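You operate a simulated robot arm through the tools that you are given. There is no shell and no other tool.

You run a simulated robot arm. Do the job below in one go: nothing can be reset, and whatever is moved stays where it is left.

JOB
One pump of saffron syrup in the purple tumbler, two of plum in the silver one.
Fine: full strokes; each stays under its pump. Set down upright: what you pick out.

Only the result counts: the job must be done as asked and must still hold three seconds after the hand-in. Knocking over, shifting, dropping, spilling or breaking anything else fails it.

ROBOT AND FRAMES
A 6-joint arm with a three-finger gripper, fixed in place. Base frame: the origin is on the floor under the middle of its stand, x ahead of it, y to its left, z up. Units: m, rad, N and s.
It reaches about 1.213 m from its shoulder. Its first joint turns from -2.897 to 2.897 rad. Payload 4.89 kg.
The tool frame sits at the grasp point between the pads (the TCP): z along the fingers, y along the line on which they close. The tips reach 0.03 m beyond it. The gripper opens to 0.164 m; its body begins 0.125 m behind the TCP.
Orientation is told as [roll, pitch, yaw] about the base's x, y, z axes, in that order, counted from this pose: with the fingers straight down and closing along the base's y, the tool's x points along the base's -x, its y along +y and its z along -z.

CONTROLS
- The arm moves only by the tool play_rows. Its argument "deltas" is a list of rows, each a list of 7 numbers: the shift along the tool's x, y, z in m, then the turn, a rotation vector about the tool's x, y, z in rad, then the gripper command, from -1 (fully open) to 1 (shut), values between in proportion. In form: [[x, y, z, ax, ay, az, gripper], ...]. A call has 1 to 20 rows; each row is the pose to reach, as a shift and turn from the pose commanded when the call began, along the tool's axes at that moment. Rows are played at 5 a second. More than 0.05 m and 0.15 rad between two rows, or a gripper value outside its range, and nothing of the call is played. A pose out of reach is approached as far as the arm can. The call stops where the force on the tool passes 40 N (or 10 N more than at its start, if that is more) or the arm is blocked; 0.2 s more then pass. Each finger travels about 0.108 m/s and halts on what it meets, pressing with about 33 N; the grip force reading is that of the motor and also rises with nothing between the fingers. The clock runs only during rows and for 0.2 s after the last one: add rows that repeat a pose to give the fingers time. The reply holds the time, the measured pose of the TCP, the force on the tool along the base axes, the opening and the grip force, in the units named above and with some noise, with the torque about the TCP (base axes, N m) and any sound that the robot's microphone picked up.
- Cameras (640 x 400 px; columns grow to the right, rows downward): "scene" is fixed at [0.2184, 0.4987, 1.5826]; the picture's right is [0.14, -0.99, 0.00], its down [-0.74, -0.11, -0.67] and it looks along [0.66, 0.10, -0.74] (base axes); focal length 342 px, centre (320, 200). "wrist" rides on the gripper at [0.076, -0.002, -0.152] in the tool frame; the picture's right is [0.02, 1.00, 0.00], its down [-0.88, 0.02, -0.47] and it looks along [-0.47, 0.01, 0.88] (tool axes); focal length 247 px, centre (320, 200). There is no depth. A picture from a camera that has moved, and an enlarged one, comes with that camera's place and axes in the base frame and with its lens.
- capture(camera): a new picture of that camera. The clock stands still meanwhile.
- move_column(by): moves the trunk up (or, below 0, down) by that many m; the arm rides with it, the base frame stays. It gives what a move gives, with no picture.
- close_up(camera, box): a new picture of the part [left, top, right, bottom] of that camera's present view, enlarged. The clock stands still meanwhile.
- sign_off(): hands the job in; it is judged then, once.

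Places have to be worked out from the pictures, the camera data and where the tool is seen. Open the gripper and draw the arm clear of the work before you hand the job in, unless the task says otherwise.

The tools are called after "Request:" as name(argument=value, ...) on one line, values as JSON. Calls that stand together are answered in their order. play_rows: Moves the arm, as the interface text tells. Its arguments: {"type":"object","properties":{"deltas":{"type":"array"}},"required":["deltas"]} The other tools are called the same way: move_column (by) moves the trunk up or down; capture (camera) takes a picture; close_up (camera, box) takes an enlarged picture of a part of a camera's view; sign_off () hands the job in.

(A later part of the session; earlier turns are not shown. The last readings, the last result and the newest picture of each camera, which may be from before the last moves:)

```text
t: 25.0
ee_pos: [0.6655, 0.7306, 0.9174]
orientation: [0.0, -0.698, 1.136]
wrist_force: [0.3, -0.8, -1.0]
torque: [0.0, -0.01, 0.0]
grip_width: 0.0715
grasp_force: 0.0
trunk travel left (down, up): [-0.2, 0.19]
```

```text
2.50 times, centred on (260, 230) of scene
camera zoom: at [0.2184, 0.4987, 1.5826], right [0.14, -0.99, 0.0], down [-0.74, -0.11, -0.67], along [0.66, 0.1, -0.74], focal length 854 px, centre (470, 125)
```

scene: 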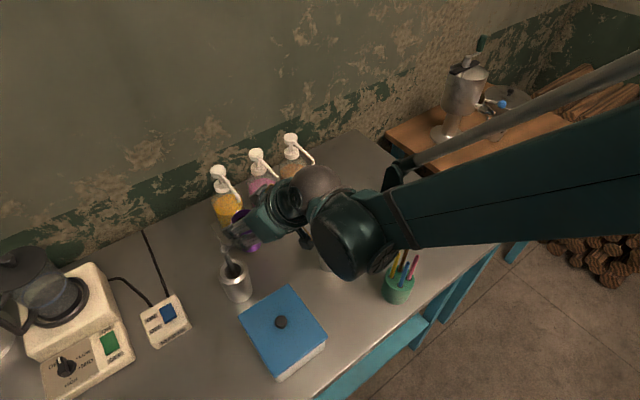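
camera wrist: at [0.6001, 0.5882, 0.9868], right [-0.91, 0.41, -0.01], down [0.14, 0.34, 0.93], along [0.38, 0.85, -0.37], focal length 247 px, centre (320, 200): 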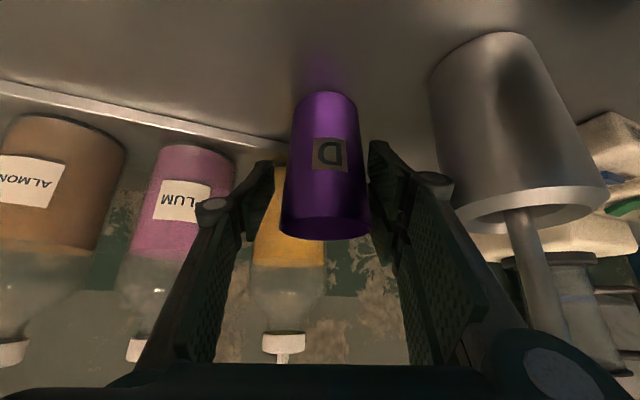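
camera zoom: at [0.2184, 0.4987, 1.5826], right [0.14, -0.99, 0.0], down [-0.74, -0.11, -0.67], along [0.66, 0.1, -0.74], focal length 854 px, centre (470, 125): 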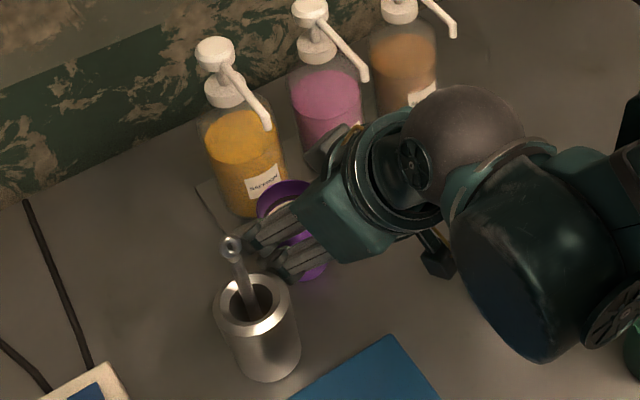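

The purple tumbler stands free with both pads off it. I rise straight up 0.045 m, re-center, then back out along the approach heading.

Request:
play_rows(deltas=[[-0.0032, 0, -0.0038, 0, 0, 0, 0.13], [-0.0096, 0, -0.0115, 0, 0, 0, 0.13], [-0.0161, 0, -0.0192, 0, 0, 0, 0.13], [-0.0225, 0.001, -0.0268, 0, 0, 0, 0.13], [-0.0289, 0.003, -0.0345, 0, 0, 0, 0.1], [-0.0289, 0.003, -0.0345, 0, 0, 0, 0.07], [-0.0213, 0.003, -0.0409, 0, 0, 0, 0.07], [-0.0098, 0.003, -0.0506, 0, 0, 0, 0.07], [0.0055, 0.003, -0.0634, 0, 0, 0, 0.07], [0.0209, 0.003, -0.0763, 0, 0, 0, 0.07], [0.0362, 0.003, -0.0891, 0, 0, 0, 0.07], [0.0515, 0.003, -0.102, 0, 0, 0, 0.07], [0.063, 0.003, -0.1117, 0, 0, 0, 0.07], [0.063, 0.003, -0.1117, 0, 0, 0, 0.07]])

Request:
capture(camera="wrist")

Request:
capture(camera="scene")

```text
t: 28.0
ee_pos: [0.6107, 0.6222, 0.9633]
orientation: [0.0, -0.699, 1.135]
wrist_force: [-0.4, -0.3, 0.8]
torque: [0.01, -0.01, -0.04]
grip_width: 0.0762
grasp_force: 0.1
trunk travel left (down, up): [-0.2, 0.19]
```

```text
taken
camera wrist: at [0.5463, 0.4808, 1.0323], right [-0.91, 0.41, -0.01], down [0.14, 0.34, 0.93], along [0.38, 0.85, -0.37], focal length 247 px, centre (320, 200)
```

wrist: 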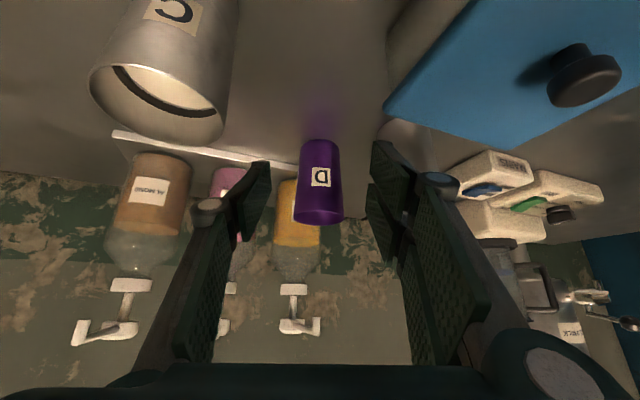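

```text
taken
```

scene: 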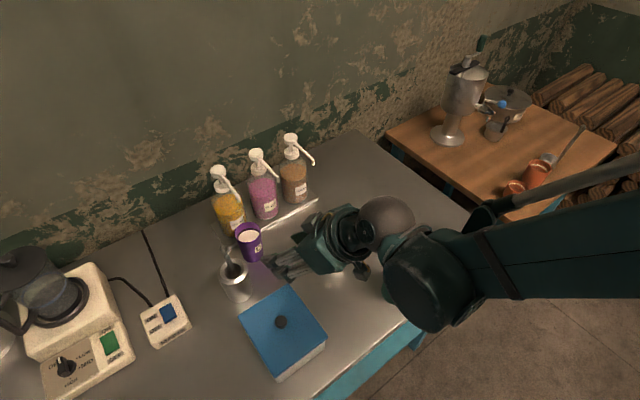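

Purple is standing upright under the saffron spout. I'll zoom in to verify the alignment.

Request:
close_up(camera="scene", box=[200, 150, 300, 275])

Request:
close_up(camera="wrist", box=[240, 120, 400, 360])

```text
3.20 times, centred on (250, 212) of scene
camera zoom: at [0.2184, 0.4987, 1.5826], right [0.14, -0.99, 0.0], down [-0.74, -0.11, -0.67], along [0.66, 0.1, -0.74], focal length 1094 px, centre (544, 160)
```

zoom: 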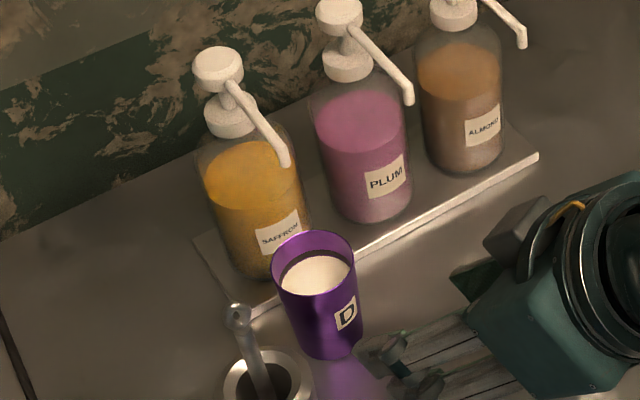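

```text
1.67 times, centred on (320, 240) of wrist
camera zoom: at [0.5463, 0.4808, 1.0323], right [-0.91, 0.41, -0.01], down [0.14, 0.34, 0.93], along [0.38, 0.85, -0.37], focal length 412 px, centre (320, 133)
```

zoom: 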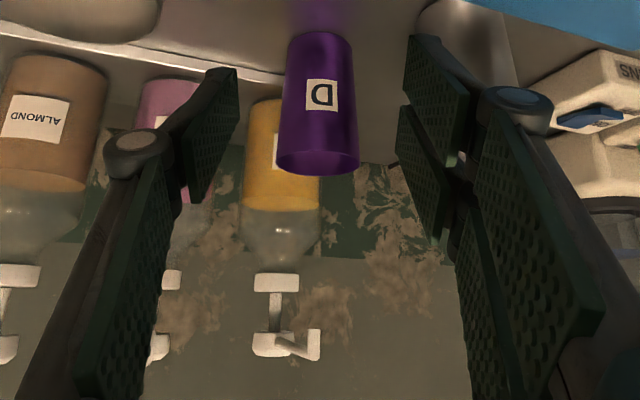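

Alignment in the scene view: spout tip and rim center coincide within about 5 mm. Next the silver tumbler: I raise clear first, then swing to a pre-grasp for it with heading 31° so the body stays away from the pencil holder.

Request:
play_rows(deltas=[[-0.0193, 0, -0.023, 0, 0, 0, 0.024], [-0.0386, 0, -0.046, 0, 0, 0, 0.024], [-0.0579, 0, -0.0689, 0, 0, 0, 0.024], [-0.0752, 0, -0.0896, 0, 0, 0, 0.024], [-0.0752, 0, -0.0896, 0, 0, 0, 0.024]])

Request:
play_rows(deltas=[[0.0165, -0.0047, -0.0027, 0.0478, 0, 0.057, 0.024], [0.0329, -0.0094, -0.0054, 0.0957, 0, 0.114, 0.024], [0.0494, -0.0141, -0.0081, 0.1435, 0, 0.1709, 0.024], [0.0659, -0.0188, -0.0109, 0.1913, 0, 0.2279, 0.024], [0.0823, -0.0235, -0.0136, 0.2391, 0, 0.2849, 0.024], [0.0988, -0.0282, -0.0163, 0.287, 0, 0.3419, 0.024], [0.1152, -0.0329, -0.019, 0.3348, 0, 0.3988, 0.024], [0.1317, -0.0376, -0.0217, 0.3826, 0, 0.4558, 0.024], [0.1317, -0.0376, -0.0217, 0.3826, 0, 0.4558, 0.024]])

Request:
capture(camera="wrist")

Request:
capture(camera="scene")

```text
t: 29.2
ee_pos: [0.611, 0.623, 1.0823]
orientation: [-0.001, -0.698, 1.133]
wrist_force: [0.1, -0.5, 0.1]
torque: [-0.03, -0.04, 0.0]
grip_width: 0.0801
grasp_force: 0.1
trunk travel left (down, up): [-0.2, 0.19]
```

```text
t: 31.2
ee_pos: [0.5957, 0.5038, 1.0124]
orientation: [0.0, -0.698, 0.538]
wrist_force: [-0.3, 0.0, 0.8]
torque: [0.01, -0.02, 0.0]
grip_width: 0.0799
grasp_force: 0.0
trunk travel left (down, up): [-0.2, 0.19]
```

```text
taken
camera wrist: at [0.4626, 0.4223, 1.0804], right [-0.53, 0.85, -0.01], down [0.31, 0.21, 0.93], along [0.79, 0.48, -0.37], focal length 247 px, centre (320, 200)
```

wrist: 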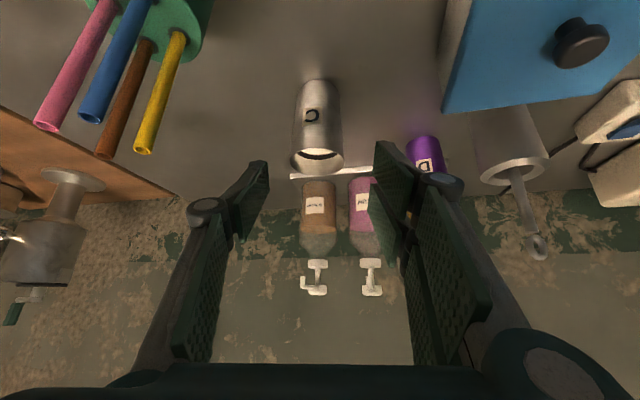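

```text
taken
```

scene: 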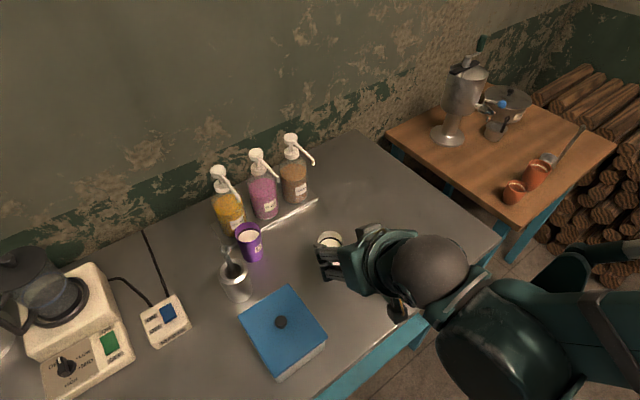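

The silver tumbler is centered between the fingers (estimate (0.664, 0.5425)). I advance 0.12 m along the tool axis.

Request:
play_rows(deltas=[[0, -0.0005, 0.015, 0, 0, 0, 0.024], [0, -0.001, 0.03, 0, 0, 0, 0.024], [0, -0.001, 0.045, 0, 0, 0, 0.024], [0, -0.001, 0.06, 0, 0, 0, 0.024], [0, -0.001, 0.075, 0, 0, 0, 0.024], [0, -0.001, 0.09, 0, 0, 0, 0.024], [0, -0.001, 0.105, 0, 0, 0, 0.024], [0, -0.001, 0.115, 0, 0, 0, 0.024], [-0.001, -0.001, 0.1205, 0, 0, 0, 0.024], [-0.001, -0.001, 0.1205, 0, 0, 0, 0.024]])

Request:
capture(camera="wrist")

Request:
close_up(camera="scene", box=[260, 190, 440, 330])

```text
t: 33.4
ee_pos: [0.664, 0.5433, 0.9226]
orientation: [0.0, -0.699, 0.539]
wrist_force: [-0.5, 0.3, -0.2]
torque: [0.0, 0.0, -0.05]
grip_width: 0.0801
grasp_force: 0.2
trunk travel left (down, up): [-0.2, 0.19]
```

```text
taken
camera wrist: at [0.5306, 0.4618, 0.9897], right [-0.53, 0.85, -0.01], down [0.31, 0.21, 0.93], along [0.79, 0.49, -0.37], focal length 247 px, centre (320, 200)
```

wrist: 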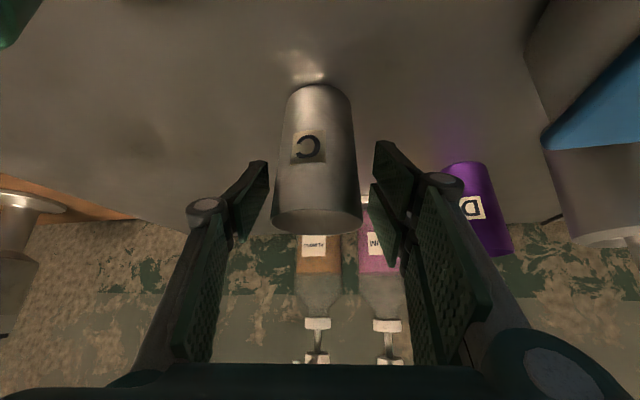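

```text
2.86 times, centred on (350, 260) of scene
camera zoom: at [0.2184, 0.4987, 1.5826], right [0.14, -0.99, 0.0], down [-0.74, -0.11, -0.67], along [0.66, 0.1, -0.74], focal length 976 px, centre (234, 29)
```

zoom: 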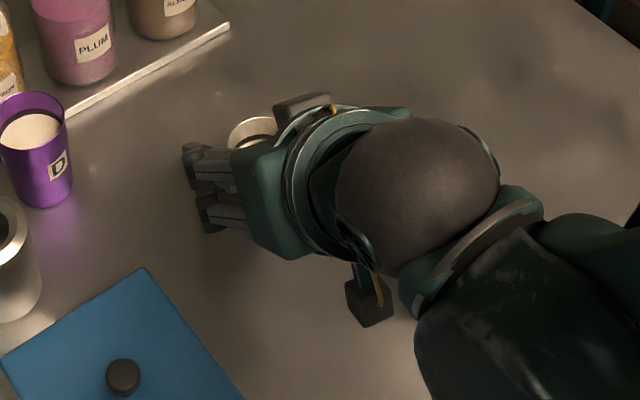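

The tumbler is between the pads, about 2 mm off center to the right side. I nudge −2 mm in tool y and close.

Request:
play_rows(deltas=[[0, -0.001, 0, 0, 0, 0, 0.024], [0, -0.002, 0, 0, 0, 0, 0.1], [0, -0.002, 0, 0, 0, 0, 0.2], [0, -0.002, 0, 0, 0, 0, 0.3], [0, -0.002, 0, 0, 0, 0, 0.5], [0, -0.002, 0, 0, 0, 0, 1], [0, -0.002, 0, 0, 0, 0, 1], [0, -0.002, 0, 0, 0, 0, 1]])

Request:
capture(camera="wrist")

```text
t: 35.2
ee_pos: [0.666, 0.5428, 0.9213]
orientation: [-0.001, -0.699, 0.537]
wrist_force: [-0.1, -0.1, -0.2]
torque: [-0.02, -0.02, 0.02]
grip_width: 0.0555
grasp_force: 33.1
trunk travel left (down, up): [-0.2, 0.19]
```

```text
taken
camera wrist: at [0.5318, 0.4599, 0.9897], right [-0.53, 0.85, -0.01], down [0.31, 0.21, 0.93], along [0.79, 0.49, -0.37], focal length 247 px, centre (320, 200)
```

wrist: 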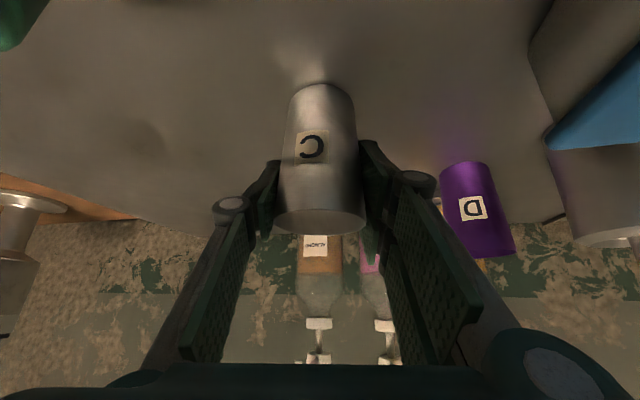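

Silver is gripped (0.0555 m, 33 N). I lift it straight up slowly by about 0.108 m.

Request:
play_rows(deltas=[[-0.0019, 0, -0.0023, 0, 0, 0, 1], [-0.0051, 0, -0.0061, 0, 0, 0, 1], [-0.0103, 0, -0.0123, 0, 0, 0, 1], [-0.0164, 0, -0.0195, 0, 0, 0, 1], [-0.0225, 0, -0.0268, 0, 0, 0, 1], [-0.0286, 0, -0.0341, 0, 0, 0, 1], [-0.0347, 0, -0.0414, 0, 0, 0, 1], [-0.0408, 0, -0.0486, 0, 0, 0, 1], [-0.0469, 0, -0.0559, 0, 0, 0, 1], [-0.053, 0, -0.0632, 0, 0, 0, 1], [-0.0592, 0, -0.0705, 0, 0, 0, 1], [-0.0643, 0, -0.0766, 0, 0, 0, 1], [-0.0682, 0, -0.0812, 0, 0, 0, 1], [-0.0698, 0, -0.0831, 0, 0, 0, 1], [-0.0698, 0, -0.0831, 0, 0, 0, 1]])

Request:
play_rows(deltas=[[-0.0004, 0, 0.0003, -0.0084, 0, -0.01, 1], [-0.0014, 0.0001, 0.0012, -0.0334, 0, -0.0398, 1], [-0.0027, 0.0002, 0.0022, -0.0627, 0, -0.0747, 1], [-0.0041, 0.0003, 0.0034, -0.0961, 0, -0.1145, 1], [-0.0055, 0.0004, 0.0046, -0.1296, 0, -0.1543, 1], [-0.0069, 0.0005, 0.0058, -0.163, 0, -0.1942, 1], [-0.0083, 0.0007, 0.007, -0.1965, 0, -0.234, 1], [-0.0097, 0.0008, 0.0082, -0.2299, 0, -0.2738, 1], [-0.0112, 0.0009, 0.0094, -0.2633, 0, -0.3137, 1], [-0.0126, 0.001, 0.0106, -0.2968, 0, -0.3535, 1], [-0.014, 0.0011, 0.0118, -0.3302, 0, -0.3933, 1], [-0.0154, 0.0012, 0.013, -0.3637, 0, -0.4332, 1], [-0.0166, 0.0013, 0.014, -0.3929, 0, -0.468, 1], [-0.0174, 0.0014, 0.0146, -0.4105, 0, -0.489, 1], [-0.0177, 0.0014, 0.0149, -0.418, 0, -0.4979, 1], [-0.0177, 0.0014, 0.0149, -0.418, 0, -0.4979, 1]])

Request:
capture(camera="wrist")

Request:
capture(camera="scene")

```text
t: 38.4
ee_pos: [0.6657, 0.5419, 1.0304]
orientation: [0.0, -0.699, 0.54]
wrist_force: [-0.2, -0.2, -2.2]
torque: [0.03, -0.01, 0.01]
grip_width: 0.0554
grasp_force: 33.5
trunk travel left (down, up): [-0.2, 0.19]
```

```text
t: 41.8
ee_pos: [0.6852, 0.554, 1.0301]
orientation: [-0.001, -0.697, 1.188]
wrist_force: [0.3, 1.1, -1.7]
torque: [0.02, 0.0, 0.0]
grip_width: 0.0556
grasp_force: 32.9
trunk travel left (down, up): [-0.2, 0.19]
```

```text
taken
camera wrist: at [0.6284, 0.4083, 1.098], right [-0.93, 0.36, -0.01], down [0.12, 0.35, 0.93], along [0.34, 0.87, -0.37], focal length 247 px, centre (320, 200)
```

wrist: 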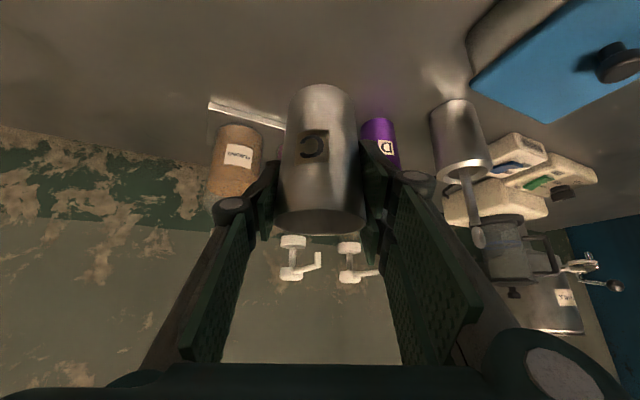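

```text
taken
```

scene: 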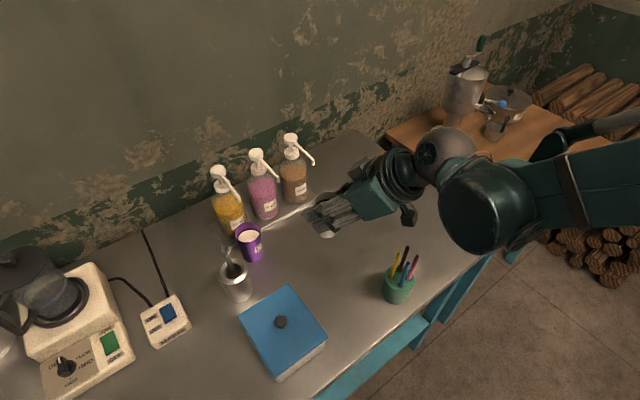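

The plum spout is straight ahead at the predicted place. I advance half way high, lower to z=0.965, then finish under the plum spout.

Request:
play_rows(deltas=[[-0.0031, 0, 0.0026, 0, 0, 0, 1], [-0.01, 0, 0.0084, 0, 0, 0, 1], [-0.0192, 0, 0.0161, 0, 0, 0, 1], [-0.0283, 0, 0.0238, 0, 0, 0, 1], [-0.0356, 0, 0.0338, 0, 0, 0, 1], [-0.0373, 0, 0.0444, 0, 0, 0, 1], [-0.0338, 0, 0.0545, 0, 0, 0, 1], [-0.0263, 0, 0.0652, 0, 0, 0, 1], [-0.0179, 0, 0.0751, 0, 0, 0, 1], [-0.0108, 0, 0.0836, 0, 0, 0, 1], [-0.0085, 0, 0.0895, 0, 0, 0, 1], [-0.0118, 0, 0.0948, 0, 0, 0, 1], [-0.0195, 0, 0.1012, 0, 0, 0, 1], [-0.0279, 0, 0.1083, 0, 0, 0, 1], [-0.0363, 0, 0.1154, 0, 0, 0, 1], [-0.0432, 0, 0.1212, 0, 0, 0, 1], [-0.0486, 0, 0.1257, 0, 0, 0, 1], [-0.0513, 0, 0.1279, 0, 0, 0, 1], [-0.0514, 0, 0.1281, 0, 0, 0, 1], [-0.0514, 0, 0.1281, 0, 0, 0, 1]])

Request:
capture(camera="wrist")

Request:
close_up(camera="scene", box=[190, 120, 390, 290])

```text
t: 46.0
ee_pos: [0.7306, 0.6672, 0.9646]
orientation: [-0.001, -0.696, 1.189]
wrist_force: [0.2, -0.3, -2.7]
torque: [0.03, 0.03, -0.01]
grip_width: 0.0554
grasp_force: 33.0
trunk travel left (down, up): [-0.2, 0.19]
```

```text
taken
camera wrist: at [0.674, 0.5216, 1.0322], right [-0.93, 0.36, -0.01], down [0.12, 0.35, 0.93], along [0.34, 0.87, -0.37], focal length 247 px, centre (320, 200)
```

wrist: 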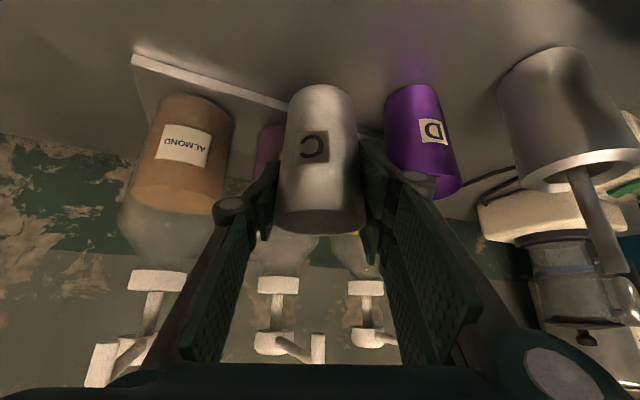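

```text
2.35 times, centred on (290, 205) of scene
camera zoom: at [0.2184, 0.4987, 1.5826], right [0.14, -0.99, 0.0], down [-0.74, -0.11, -0.67], along [0.66, 0.1, -0.74], focal length 804 px, centre (391, 188)
```

zoom: 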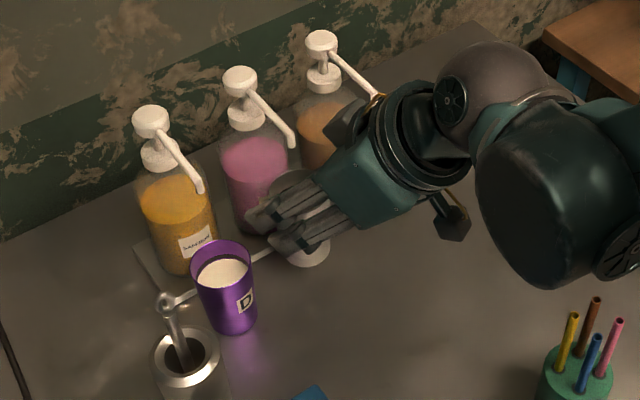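

Both readings and the view put the tumbler under the plum spout, clear of the purple one. I lower 0.043 m in small steps.

Request:
play_rows(deltas=[[0.0026, 0, 0.0031, 0, 0, 0, 1], [0.0064, 0, 0.0077, 0, 0, 0, 1], [0.0109, 0, 0.013, 0, 0, 0, 1], [0.0154, 0, 0.0184, 0, 0, 0, 1], [0.0199, 0, 0.0237, 0, 0, 0, 1], [0.0231, 0, 0.0276, 0, 0, 0, 1], [0.0254, 0, 0.0303, 0, 0, 0, 1], [0.0267, 0, 0.0318, 0, 0, 0, 1], [0.0273, 0, 0.0326, 0, 0, 0, 1], [0.0277, 0, 0.0329, 0, 0, 0, 1], [0.0277, 0, 0.0329, 0, 0, 0, 1]])

```text
t: 48.4
ee_pos: [0.7299, 0.6672, 0.9216]
orientation: [0.0, -0.698, 1.188]
wrist_force: [1.8, 0.5, 2.1]
torque: [0.05, -0.2, 0.02]
grip_width: 0.0559
grasp_force: 32.8
trunk travel left (down, up): [-0.2, 0.19]
```

Contact is felt (force rose from −2.7 to +2.1 N). I open the fingers slightly to release, easing right to stay off the purple tumbler.

Request:
play_rows(deltas=[[0, 0, 0, 0, 0, 0, 0.28], [0, 0, 0, 0, 0, 0, 0.22], [0, 0, 0, 0, 0, 0, 0.17], [0, -0.002, 0, 0, 0, 0, 0.13], [0, -0.002, 0, 0, 0, 0, 0.13]])

Request:
capture(camera="wrist")

Request:
close_up(camera="scene", box=[190, 120, 390, 290])

```text
t: 49.6
ee_pos: [0.7316, 0.6659, 0.9213]
orientation: [-0.001, -0.697, 1.189]
wrist_force: [0.5, 0.5, -0.4]
torque: [-0.02, -0.01, 0.04]
grip_width: 0.0712
grasp_force: 0.0
trunk travel left (down, up): [-0.2, 0.19]
```

```text
taken
camera wrist: at [0.6744, 0.5203, 0.9893], right [-0.93, 0.36, -0.01], down [0.12, 0.35, 0.93], along [0.34, 0.87, -0.37], focal length 247 px, centre (320, 200)
```

wrist: 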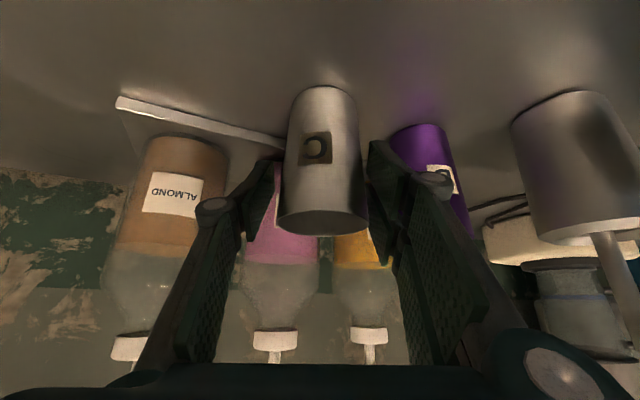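

```text
2.35 times, centred on (290, 205) of scene
camera zoom: at [0.2184, 0.4987, 1.5826], right [0.14, -0.99, 0.0], down [-0.74, -0.11, -0.67], along [0.66, 0.1, -0.74], focal length 804 px, centre (391, 188)
```

zoom: 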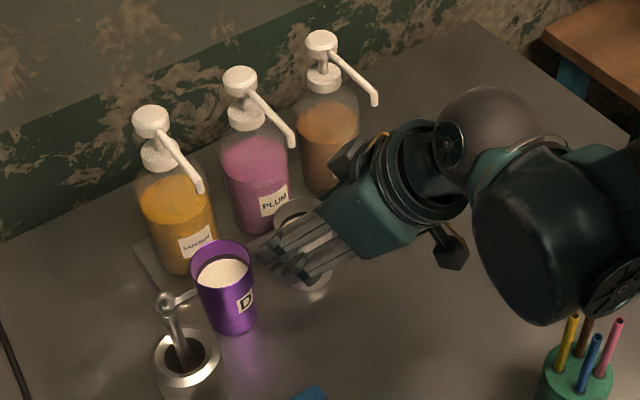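

Silver stands free. I rise 0.045 m, back out 0.06 m, then climb well clear before going further.

Request:
play_rows(deltas=[[-0.0032, 0, -0.0038, 0, 0, 0, 0.13], [-0.0096, 0, -0.0115, 0, 0, 0, 0.13], [-0.0161, 0, -0.0192, 0, 0, 0, 0.13], [-0.0225, 0.001, -0.0268, 0, 0, 0, 0.13], [-0.0289, 0.002, -0.0345, 0, 0, 0, 0.1], [-0.0289, 0.002, -0.0345, 0, 0, 0, 0.08], [-0.0213, 0.002, -0.0409, 0, 0, 0, 0.08], [-0.0098, 0.002, -0.0506, 0, 0, 0, 0.08], [0.0055, 0.002, -0.0634, 0, 0, 0, 0.08], [0.0171, 0.002, -0.0731, 0, 0, 0, 0.08], [0.0043, 0.002, -0.0884, 0, 0, 0, 0.08], [-0.015, 0.002, -0.1114, 0, 0, 0, 0.08], [-0.0343, 0.002, -0.1344, 0, 0, 0, 0.08], [-0.0536, 0.002, -0.1574, 0, 0, 0, 0.08], [-0.0536, 0.002, -0.1574, 0, 0, 0, 0.08]])

Request:
capture(camera="scene")

Request:
close_up(camera="scene", box=[200, 130, 340, 270])

Request:
capture(camera="wrist")

```text
t: 52.8
ee_pos: [0.7056, 0.6119, 1.0755]
orientation: [0.001, -0.699, 1.189]
wrist_force: [-0.9, -0.4, -0.1]
torque: [-0.03, -0.02, -0.02]
grip_width: 0.0754
grasp_force: 0.1
trunk travel left (down, up): [-0.2, 0.19]
```

```text
taken
```

scene: 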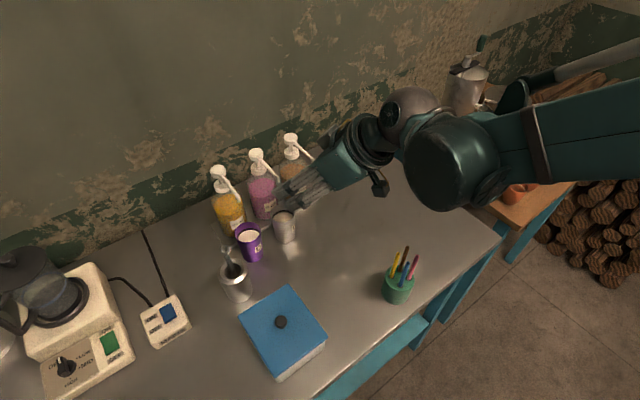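

```text
2.86 times, centred on (270, 200) of scene
camera zoom: at [0.2184, 0.4987, 1.5826], right [0.14, -0.99, 0.0], down [-0.74, -0.11, -0.67], along [0.66, 0.1, -0.74], focal length 976 px, centre (463, 200)
```

zoom: 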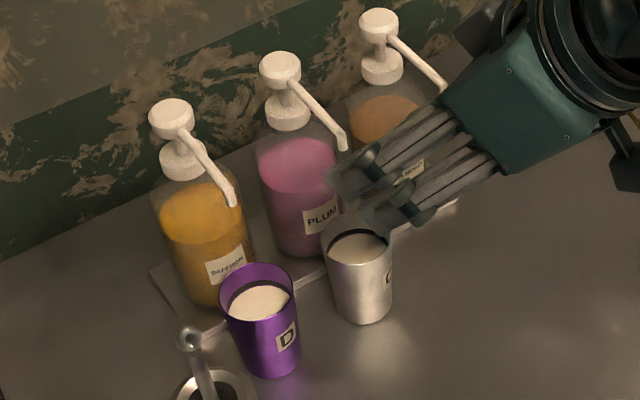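

```text
taken
camera wrist: at [0.6494, 0.4656, 1.1441], right [-0.93, 0.36, -0.01], down [0.12, 0.35, 0.93], along [0.34, 0.87, -0.37], focal length 247 px, centre (320, 200)
```

wrist: 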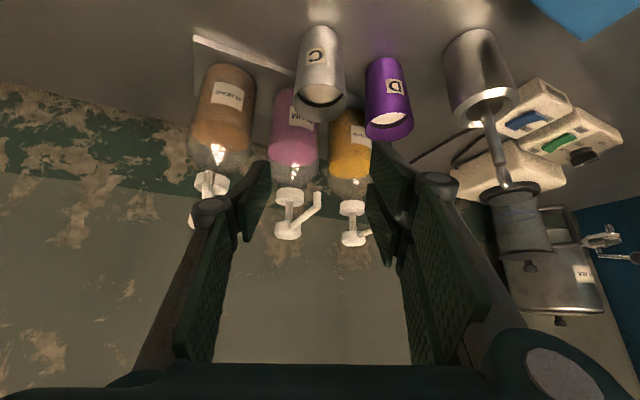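

Both tumblers stand upright under their own spouts (scene check within a few mm). Now I back off and climb, then return the tool to vertical for pressing.

Request:
play_rows(deltas=[[-0.004, 0, -0.0358, 0, 0, 0, 0.08], [-0.008, 0, -0.0717, 0, 0, 0, 0.08], [-0.012, 0, -0.1075, 0, 0, 0, 0.08], [-0.0159, 0, -0.1433, 0, 0, 0, 0.08], [-0.0159, 0, -0.1433, 0.0866, 0, 0.1032, 0.08], [-0.0159, 0, -0.1433, 0.1732, 0, 0.2063, 0.08], [-0.0159, 0, -0.1433, 0.2598, 0, 0.3095, 0.08], [-0.0159, 0, -0.1433, 0.2598, 0, 0.3095, 0.08]])

Request:
play_rows(deltas=[[0, 0, 0, 0, 0.12, 0, 0.3], [0, 0, 0, 0, 0.24, 0, 0.6], [0, 0, 0, 0, 0.36, 0, 1], [0, 0, 0, 0, 0.48, 0, 1], [0, 0, 0, 0, 0.6, 0, 1], [0, 0, 0, 0, 0.698, 0, 1], [0, 0, 0, 0, 0.698, 0, 1], [0, 0, 0, 0, 0.698, 0, 1]])

Request:
capture(camera="wrist")

Request:
capture(camera="scene")

```text
t: 54.6
ee_pos: [0.6776, 0.5361, 1.1969]
orientation: [0.0, -0.698, 0.784]
wrist_force: [0.3, 0.7, -1.4]
torque: [0.0, -0.03, -0.05]
grip_width: 0.0757
grasp_force: 0.0
trunk travel left (down, up): [-0.2, 0.19]
```

```text
t: 56.4
ee_pos: [0.6778, 0.5372, 1.1977]
orientation: [-0.001, -0.001, 0.786]
wrist_force: [0.0, 0.8, -0.6]
torque: [-0.01, 0.06, -0.01]
grip_width: 0.0
grasp_force: 32.6
trunk travel left (down, up): [-0.2, 0.19]
```

```text
taken
camera wrist: at [0.6252, 0.4823, 1.3496], right [-0.72, 0.69, 0.0], down [0.61, 0.64, 0.47], along [0.33, 0.34, -0.88], focal length 247 px, centre (320, 200)
```

wrist: 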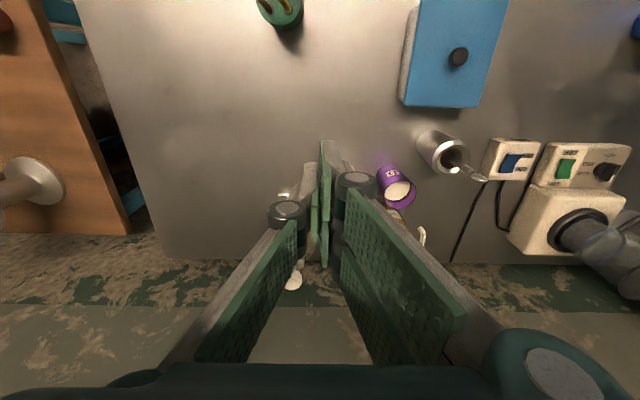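

```text
taken
```

scene: 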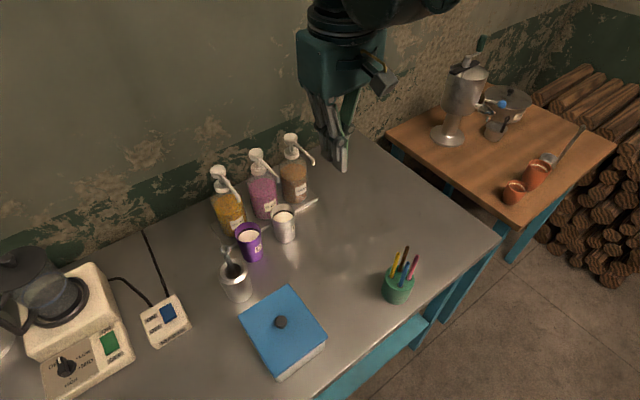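

Tool is vertical and shut; heads estimate: plum (0.792, 0.7305), saffron (0.724, 0.796), top z≈1.07. To refine, I open the gripper and hover higher in front of the heads for an unobstructed look.

Request:
play_rows(deltas=[[0, 0, -0.04, 0, 0, 0, 0.5], [0, 0, -0.0723, 0, 0, 0, 0], [-0.0267, 0.0201, -0.0723, 0, 0, 0, -0.5], [-0.0533, 0.0401, -0.0723, 0, 0, 0, -1], [-0.08, 0.0602, -0.0723, 0, 0, 0, -1], [-0.1066, 0.0802, -0.0723, 0, 0, 0, -1], [-0.1333, 0.1003, -0.0723, 0, 0, 0, -1], [-0.1333, 0.1003, -0.0723, 0, 0, 0, -1], [-0.1333, 0.1003, -0.0723, 0, 0, 0, -1]])

Request:
capture(camera="wrist")

Request:
capture(camera="scene")

```text
t: 58.4
ee_pos: [0.7016, 0.7039, 1.2695]
orientation: [-0.001, -0.001, 0.785]
wrist_force: [0.2, 1.0, -0.1]
torque: [-0.04, -0.01, 0.01]
grip_width: 0.1643
grasp_force: 0.0
trunk travel left (down, up): [-0.2, 0.19]
```

```text
taken
camera wrist: at [0.6479, 0.6487, 1.4224], right [-0.72, 0.69, 0.0], down [0.61, 0.64, 0.47], along [0.33, 0.34, -0.88], focal length 247 px, centre (320, 200)
```

wrist: 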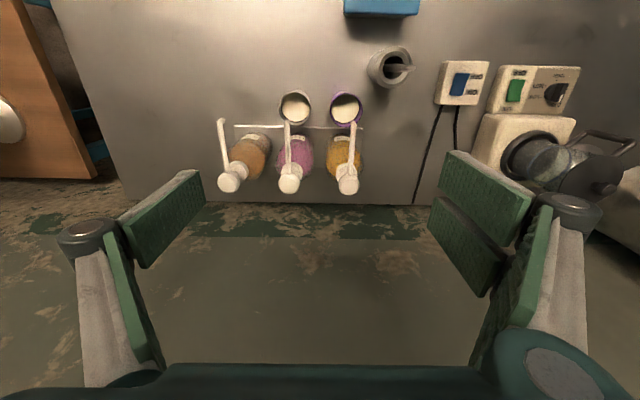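

```text
taken
```

scene: 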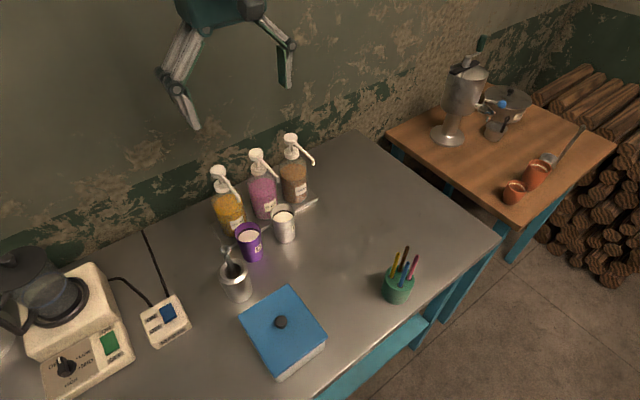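

Excellent unobstructed top view of the spouts and heads. I'll enlarge it to measure.

Request:
close_up(camera="wrist", box=[205, 80, 375, 205])

Request:
close_up(camera="scene", box=[200, 125, 330, 270])

```text
3.20 times, centred on (290, 142) of wrist
camera zoom: at [0.6479, 0.6487, 1.4224], right [-0.72, 0.69, 0.0], down [0.61, 0.64, 0.47], along [0.33, 0.34, -0.88], focal length 790 px, centre (416, 384)
```

zoom: 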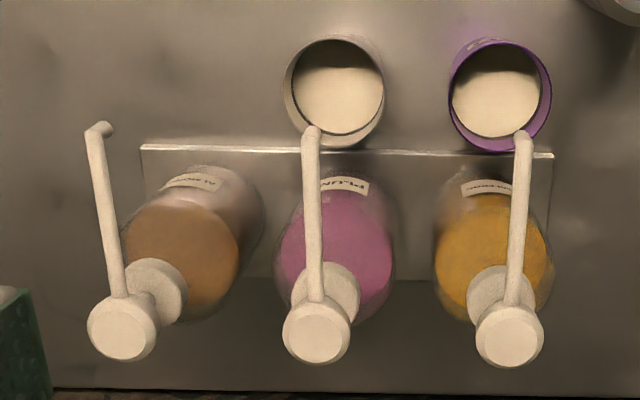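

```text
2.76 times, centred on (265, 198) of scene
camera zoom: at [0.2184, 0.4987, 1.5826], right [0.14, -0.99, 0.0], down [-0.74, -0.11, -0.67], along [0.66, 0.1, -0.74], focal length 943 px, centre (472, 207)
```

zoom: 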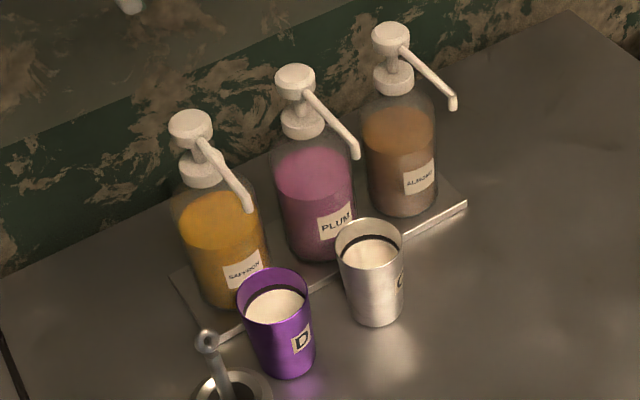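

From above: both spout tips sit over the tumbler centers to ~2 mm, and the heads are at plum (0.7936, 0.732), saffron (0.7267, 0.7974), top ≈1.072. I close the fingers and move over the saffron head, stopping about 5 cm above it.

Request:
play_rows(deltas=[[-0.021, 0.0121, 0, 0, 0, 0, 0], [-0.042, 0.0242, 0, 0, 0, 0, 1], [-0.0629, 0.0362, 0, 0, 0, 0, 1], [-0.0839, 0.0483, 0, 0, 0, 0, 1], [-0.0839, 0.0483, 0, 0, 0, 0, 1], [-0.0839, 0.0483, 0, 0, 0, 0, 1], [-0.0839, 0.0483, 0.03, 0, 0, 0, 1], [-0.0839, 0.0483, 0.06, 0, 0, 0, 1], [-0.0839, 0.0483, 0.09, 0, 0, 0, 1], [-0.0839, 0.0483, 0.1175, 0, 0, 0, 1], [-0.0839, 0.0483, 0.1175, 0, 0, 0, 1]])

Request:
capture(camera="scene")

Request:
close_up(camera="scene", box=[150, 60, 350, 260])

Request:
capture(camera="wrist")

```text
t: 60.8
ee_pos: [0.7265, 0.7959, 1.1525]
orientation: [0.001, 0.0, 0.787]
wrist_force: [-0.1, 0.2, -0.6]
torque: [0.01, 0.03, 0.03]
grip_width: 0.0
grasp_force: 32.7
trunk travel left (down, up): [-0.2, 0.19]
```

```text
taken
```

scene: 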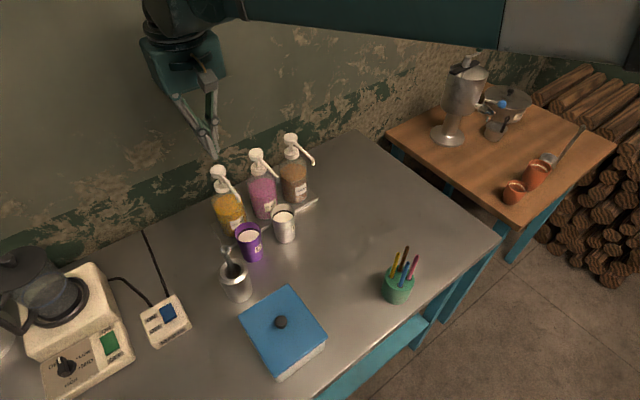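

```text
2.00 times, centred on (250, 160) of scene
camera zoom: at [0.2184, 0.4987, 1.5826], right [0.14, -0.99, 0.0], down [-0.74, -0.11, -0.67], along [0.66, 0.1, -0.74], focal length 683 px, centre (460, 280)
```

zoom: 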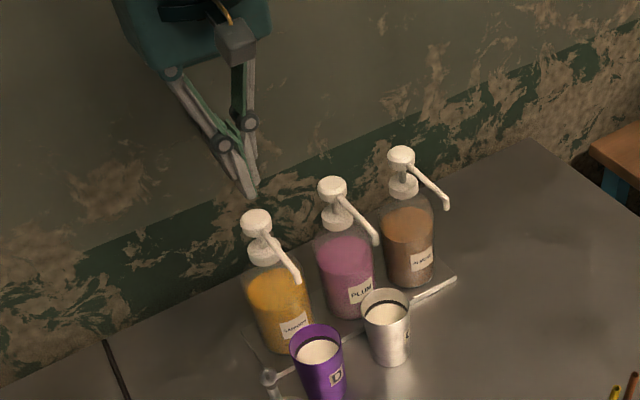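

```text
taken
camera wrist: at [0.6736, 0.7411, 1.3047], right [-0.72, 0.69, 0.0], down [0.61, 0.64, 0.47], along [0.33, 0.34, -0.88], focal length 247 px, centre (320, 200)
```

wrist: 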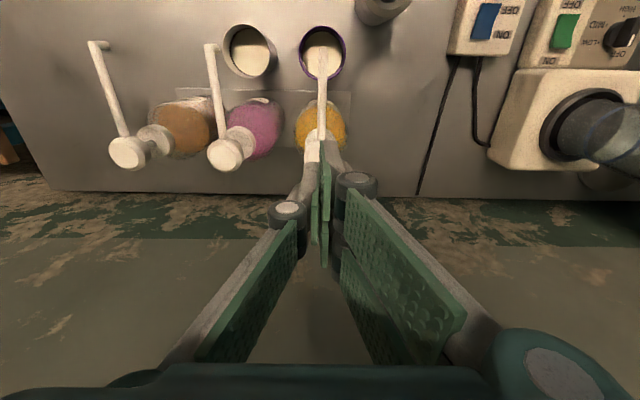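

The fingertips are right above the saffron head (scene projection agrees). I press straight down slowly until the stop is felt.

Request:
play_rows(deltas=[[0, 0, 0.02, 0, 0, 0, 1], [0, 0, 0.036, 0, 0, 0, 1], [0, 0, 0.044, 0, 0, 0, 1], [0, 0, 0.048, 0, 0, 0, 1], [0, 0, 0.052, 0, 0, 0, 1], [0, 0, 0.056, 0, 0, 0, 1], [0, 0, 0.06, 0, 0, 0, 1], [0, 0, 0.064, 0, 0, 0, 1], [0, 0, 0.068, 0, 0, 0, 1], [0, 0, 0.072, 0, 0, 0, 1], [0, 0, 0.076, 0, 0, 0, 1], [0, 0, 0.08, 0, 0, 0, 1], [0, 0, 0.084, 0, 0, 0, 1], [0, 0, 0.088, 0, 0, 0, 1], [0, 0, 0.092, 0, 0, 0, 1], [0, 0, 0.096, 0, 0, 0, 1]])

Request:
close_up(camera="scene", box=[180, 100, 340, 260])

```text
t: 63.1
ee_pos: [0.7267, 0.7962, 1.0821]
orientation: [0.0, -0.004, 0.786]
wrist_force: [1.8, 1.8, 30.1]
torque: [0.06, 0.0, -0.05]
grip_width: 0.0062
grasp_force: 44.9
trunk travel left (down, up): [-0.2, 0.19]
stopped in row 11: the force on the tool passed its limit at 46 N (the readings are from after the stop); the commanded pose is now the measured one
```

```text
2.50 times, centred on (260, 180) of scene
camera zoom: at [0.2184, 0.4987, 1.5826], right [0.14, -0.99, 0.0], down [-0.74, -0.11, -0.67], along [0.66, 0.1, -0.74], focal length 854 px, centre (470, 250)
```

zoom: 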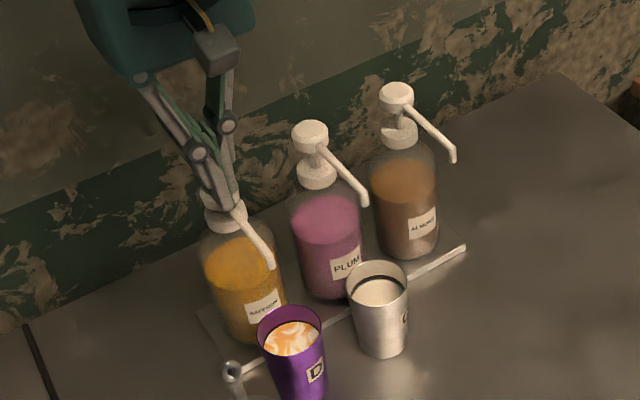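

Syrup has swirled into the purple tumbler and the press stopped at 46 N after roughly 2 cm of travel. I'll zoom in to check whether the head is fully down against the collar.

Request:
close_up(camera="scene", box=[200, 155, 260, 215])

Request:
close_up(camera="wrist", box=[180, 0, 400, 200])

```text
6.67 times, centred on (230, 185) of scene
camera zoom: at [0.2184, 0.4987, 1.5826], right [0.14, -0.99, 0.0], down [-0.74, -0.11, -0.67], along [0.66, 0.1, -0.74], focal length 2278 px, centre (920, 300)
```

zoom: 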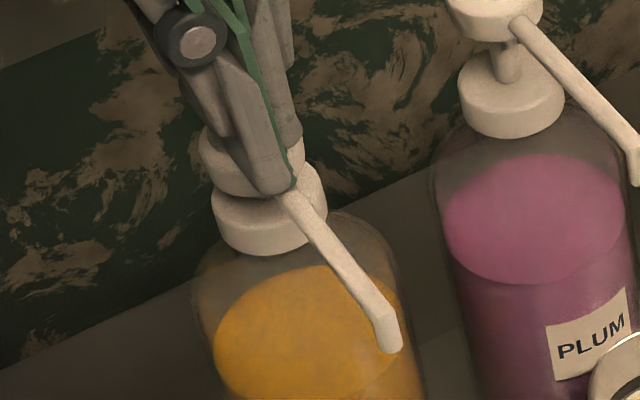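

```text
2.00 times, centred on (290, 100) of wrist
camera zoom: at [0.6732, 0.7401, 1.235], right [-0.72, 0.69, 0.0], down [0.61, 0.63, 0.48], along [0.33, 0.34, -0.88], focal length 494 px, centre (380, 400)
```

zoom: 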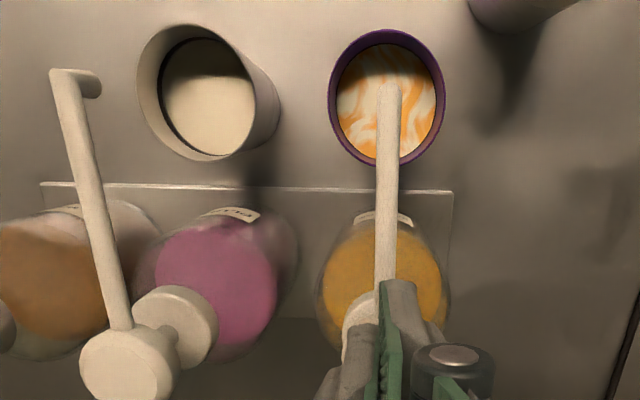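

The head looks fully seated on the collar. To be certain the stroke is complete, I press another 3 mm from here without releasing.

Request:
play_rows(deltas=[[0, 0, 0.001, 0, 0, 0, 1], [0, 0, 0.002, 0, 0, 0, 1], [0, 0, 0.003, 0, 0, 0, 1], [0, 0, 0.003, 0, 0, 0, 1]])

```text
t: 63.6
ee_pos: [0.7273, 0.7954, 1.0829]
orientation: [0.001, -0.003, 0.784]
wrist_force: [0.0, 0.2, 30.6]
torque: [0.02, 0.02, -0.07]
grip_width: 0.0061
grasp_force: 45.5
trunk travel left (down, up): [-0.2, 0.19]
stopped in row 2: the force on the tool passed its limit at 42 N (the readings are from after the stop); the commanded pose is now the measured one
```

No further travel — that's the hard stop, so the stroke is full. I now rise straight up to let the pump return fully.

Request:
play_rows(deltas=[[0, 0, -0.005, 0, 0, 0, 1], [0, 0, -0.01, 0, 0, 0, 1], [0, 0, -0.015, 0, 0, 0, 1], [0, 0, -0.02, 0, 0, 0, 1], [0, 0, -0.026, 0, 0, 0, 1], [0, 0, -0.036, 0, 0, 0, 1], [0, 0, -0.05, 0, 0, 0, 1], [0, 0, -0.075, 0, 0, 0, 1], [0, 0, -0.1, 0, 0, 0, 1], [0, 0, -0.1, 0, 0, 0, 1]])

Request:
close_up(camera="scene", box=[180, 100, 340, 260])

Request:
close_up(camera="wrist", box=[180, 0, 400, 200])

```text
t: 65.8
ee_pos: [0.7281, 0.7976, 1.1804]
orientation: [-0.001, 0.0, 0.786]
wrist_force: [0.2, -0.5, 0.3]
torque: [0.02, -0.09, 0.0]
grip_width: 0.0001
grasp_force: 45.5
trunk travel left (down, up): [-0.2, 0.19]
```

```text
2.50 times, centred on (260, 180) of scene
camera zoom: at [0.2184, 0.4987, 1.5826], right [0.14, -0.99, 0.0], down [-0.74, -0.11, -0.67], along [0.66, 0.1, -0.74], focal length 854 px, centre (470, 250)
```

zoom: 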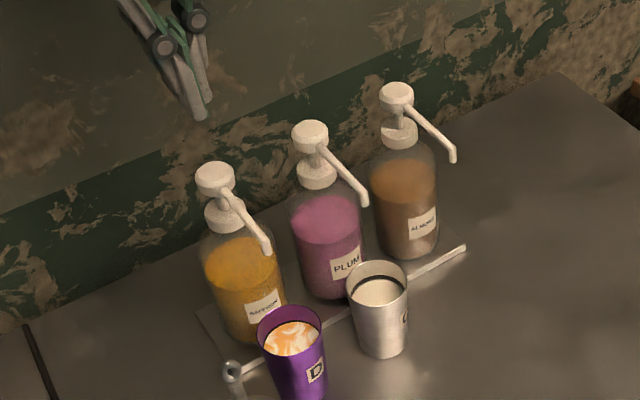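

```text
2.00 times, centred on (290, 100) of wrist
camera zoom: at [0.6747, 0.7416, 1.333], right [-0.72, 0.69, 0.0], down [0.61, 0.64, 0.48], along [0.33, 0.34, -0.88], focal length 494 px, centre (380, 400)
```

zoom: 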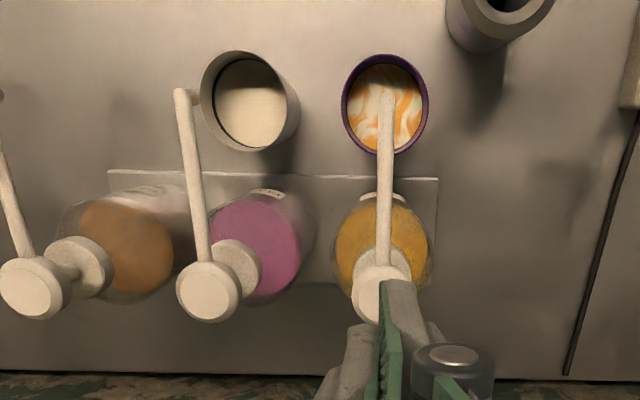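

Saffron done: one full stroke, pump back up, bottle unmoved. I slide across to above the plum head at the same height.

Request:
play_rows(deltas=[[-0.0001, -0.0154, 0, 0, 0, 0, 1], [-0.0002, -0.0308, 0, 0, 0, 0, 1], [-0.0004, -0.0462, 0, 0, 0, 0, 1], [-0.0005, -0.0616, 0, 0, 0, 0, 1], [-0.0006, -0.077, 0, 0, 0, 0, 1], [-0.0007, -0.0924, 0, 0, 0, 0, 1], [-0.0007, -0.0924, 0.028, 0, 0, 0, 1], [-0.0007, -0.0924, 0.028, 0, 0, 0, 1]])

Request:
close_up(camera="scene", box=[180, 80, 340, 240])

Request:
close_up(camera="wrist", box=[180, 0, 440, 220])

```text
t: 67.6
ee_pos: [0.7937, 0.7314, 1.1516]
orientation: [0.001, -0.002, 0.785]
wrist_force: [1.0, 1.5, 0.0]
torque: [-0.01, 0.03, 0.01]
grip_width: 0.0
grasp_force: 45.4
trunk travel left (down, up): [-0.2, 0.19]
```

```text
2.50 times, centred on (260, 160) of scene
camera zoom: at [0.2184, 0.4987, 1.5826], right [0.14, -0.99, 0.0], down [-0.74, -0.11, -0.67], along [0.66, 0.1, -0.74], focal length 854 px, centre (470, 300)
```

zoom: 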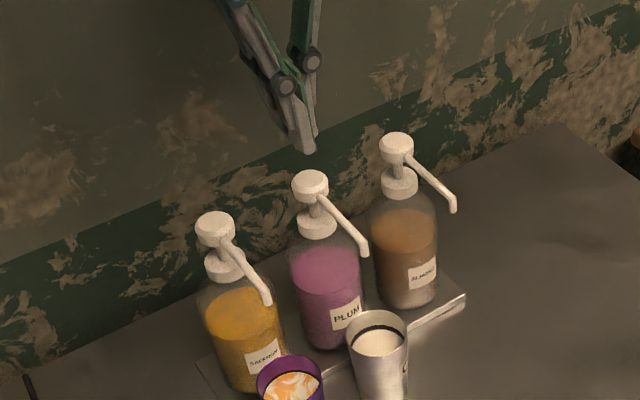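

```text
1.82 times, centred on (310, 110) of wrist
camera zoom: at [0.7403, 0.677, 1.3044], right [-0.72, 0.69, 0.0], down [0.61, 0.64, 0.47], along [0.33, 0.34, -0.88], focal length 449 px, centre (338, 364)
```

zoom: 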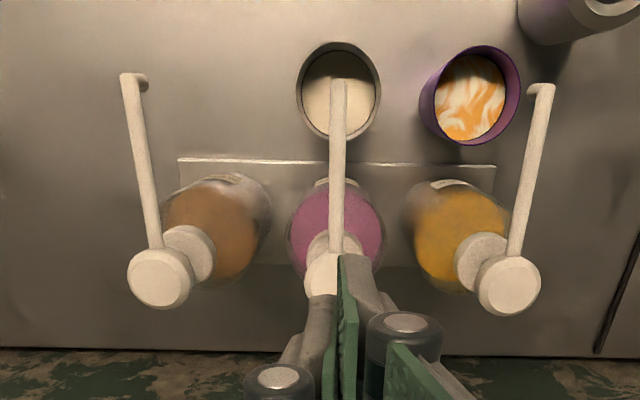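

The fingers are over the plum head and aligned with its spout. First plum stroke: press slowly to the stop.

Request:
play_rows(deltas=[[0, 0, 0.02, 0, 0, 0, 1], [0, 0, 0.036, 0, 0, 0, 1], [0, 0, 0.044, 0, 0, 0, 1], [0, 0, 0.048, 0, 0, 0, 1], [0, 0, 0.052, 0, 0, 0, 1], [0, 0, 0.056, 0, 0, 0, 1], [0, 0, 0.06, 0, 0, 0, 1], [0, 0, 0.064, 0, 0, 0, 1], [0, 0, 0.068, 0, 0, 0, 1], [0, 0, 0.072, 0, 0, 0, 1], [0, 0, 0.076, 0, 0, 0, 1], [0, 0, 0.08, 0, 0, 0, 1], [0, 0, 0.084, 0, 0, 0, 1], [0, 0, 0.088, 0, 0, 0, 1]])

Request:
close_up(camera="scene", box=[220, 120, 320, 260])

```text
t: 69.9
ee_pos: [0.7932, 0.7316, 1.0838]
orientation: [-0.001, -0.006, 0.785]
wrist_force: [0.8, 0.5, 29.9]
torque: [-0.04, 0.03, 0.02]
grip_width: 0.0057
grasp_force: 45.1
trunk travel left (down, up): [-0.2, 0.19]
stopped in row 11: the force on the tool passed its limit at 46 N (the readings are from after the stop); the commanded pose is now the measured one
```

```text
2.86 times, centred on (270, 190) of scene
camera zoom: at [0.2184, 0.4987, 1.5826], right [0.14, -0.99, 0.0], down [-0.74, -0.11, -0.67], along [0.66, 0.1, -0.74], focal length 976 px, centre (463, 229)
```

zoom: 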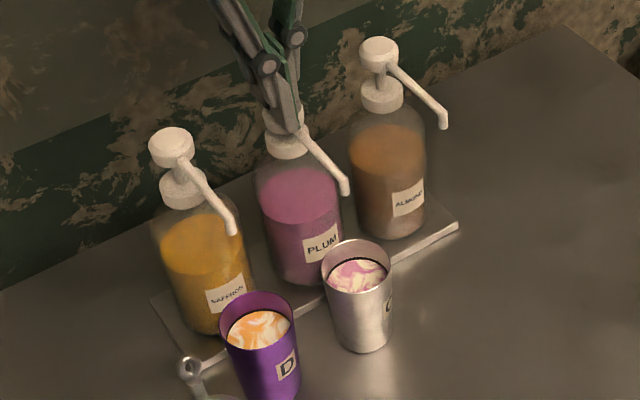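

Plum swirled into the silver tumbler; depth matches the saffron stroke. I confirm the stop with a tiny extra press, still without releasing.

Request:
play_rows(deltas=[[0, 0, 0.001, 0, 0, 0, 1], [0, 0, 0.002, 0, 0, 0, 1], [0, 0, 0.003, 0, 0, 0, 1], [0, 0, 0.003, 0, 0, 0, 1]])

```text
t: 70.4
ee_pos: [0.7935, 0.7321, 1.0836]
orientation: [0.0, -0.006, 0.786]
wrist_force: [1.2, -0.8, 30.2]
torque: [-0.06, 0.05, -0.03]
grip_width: 0.0062
grasp_force: 45.2
trunk travel left (down, up): [-0.2, 0.19]
stopped in row 2: the force on the tool passed its limit at 42 N (the readings are from after the stop); the commanded pose is now the measured one
```

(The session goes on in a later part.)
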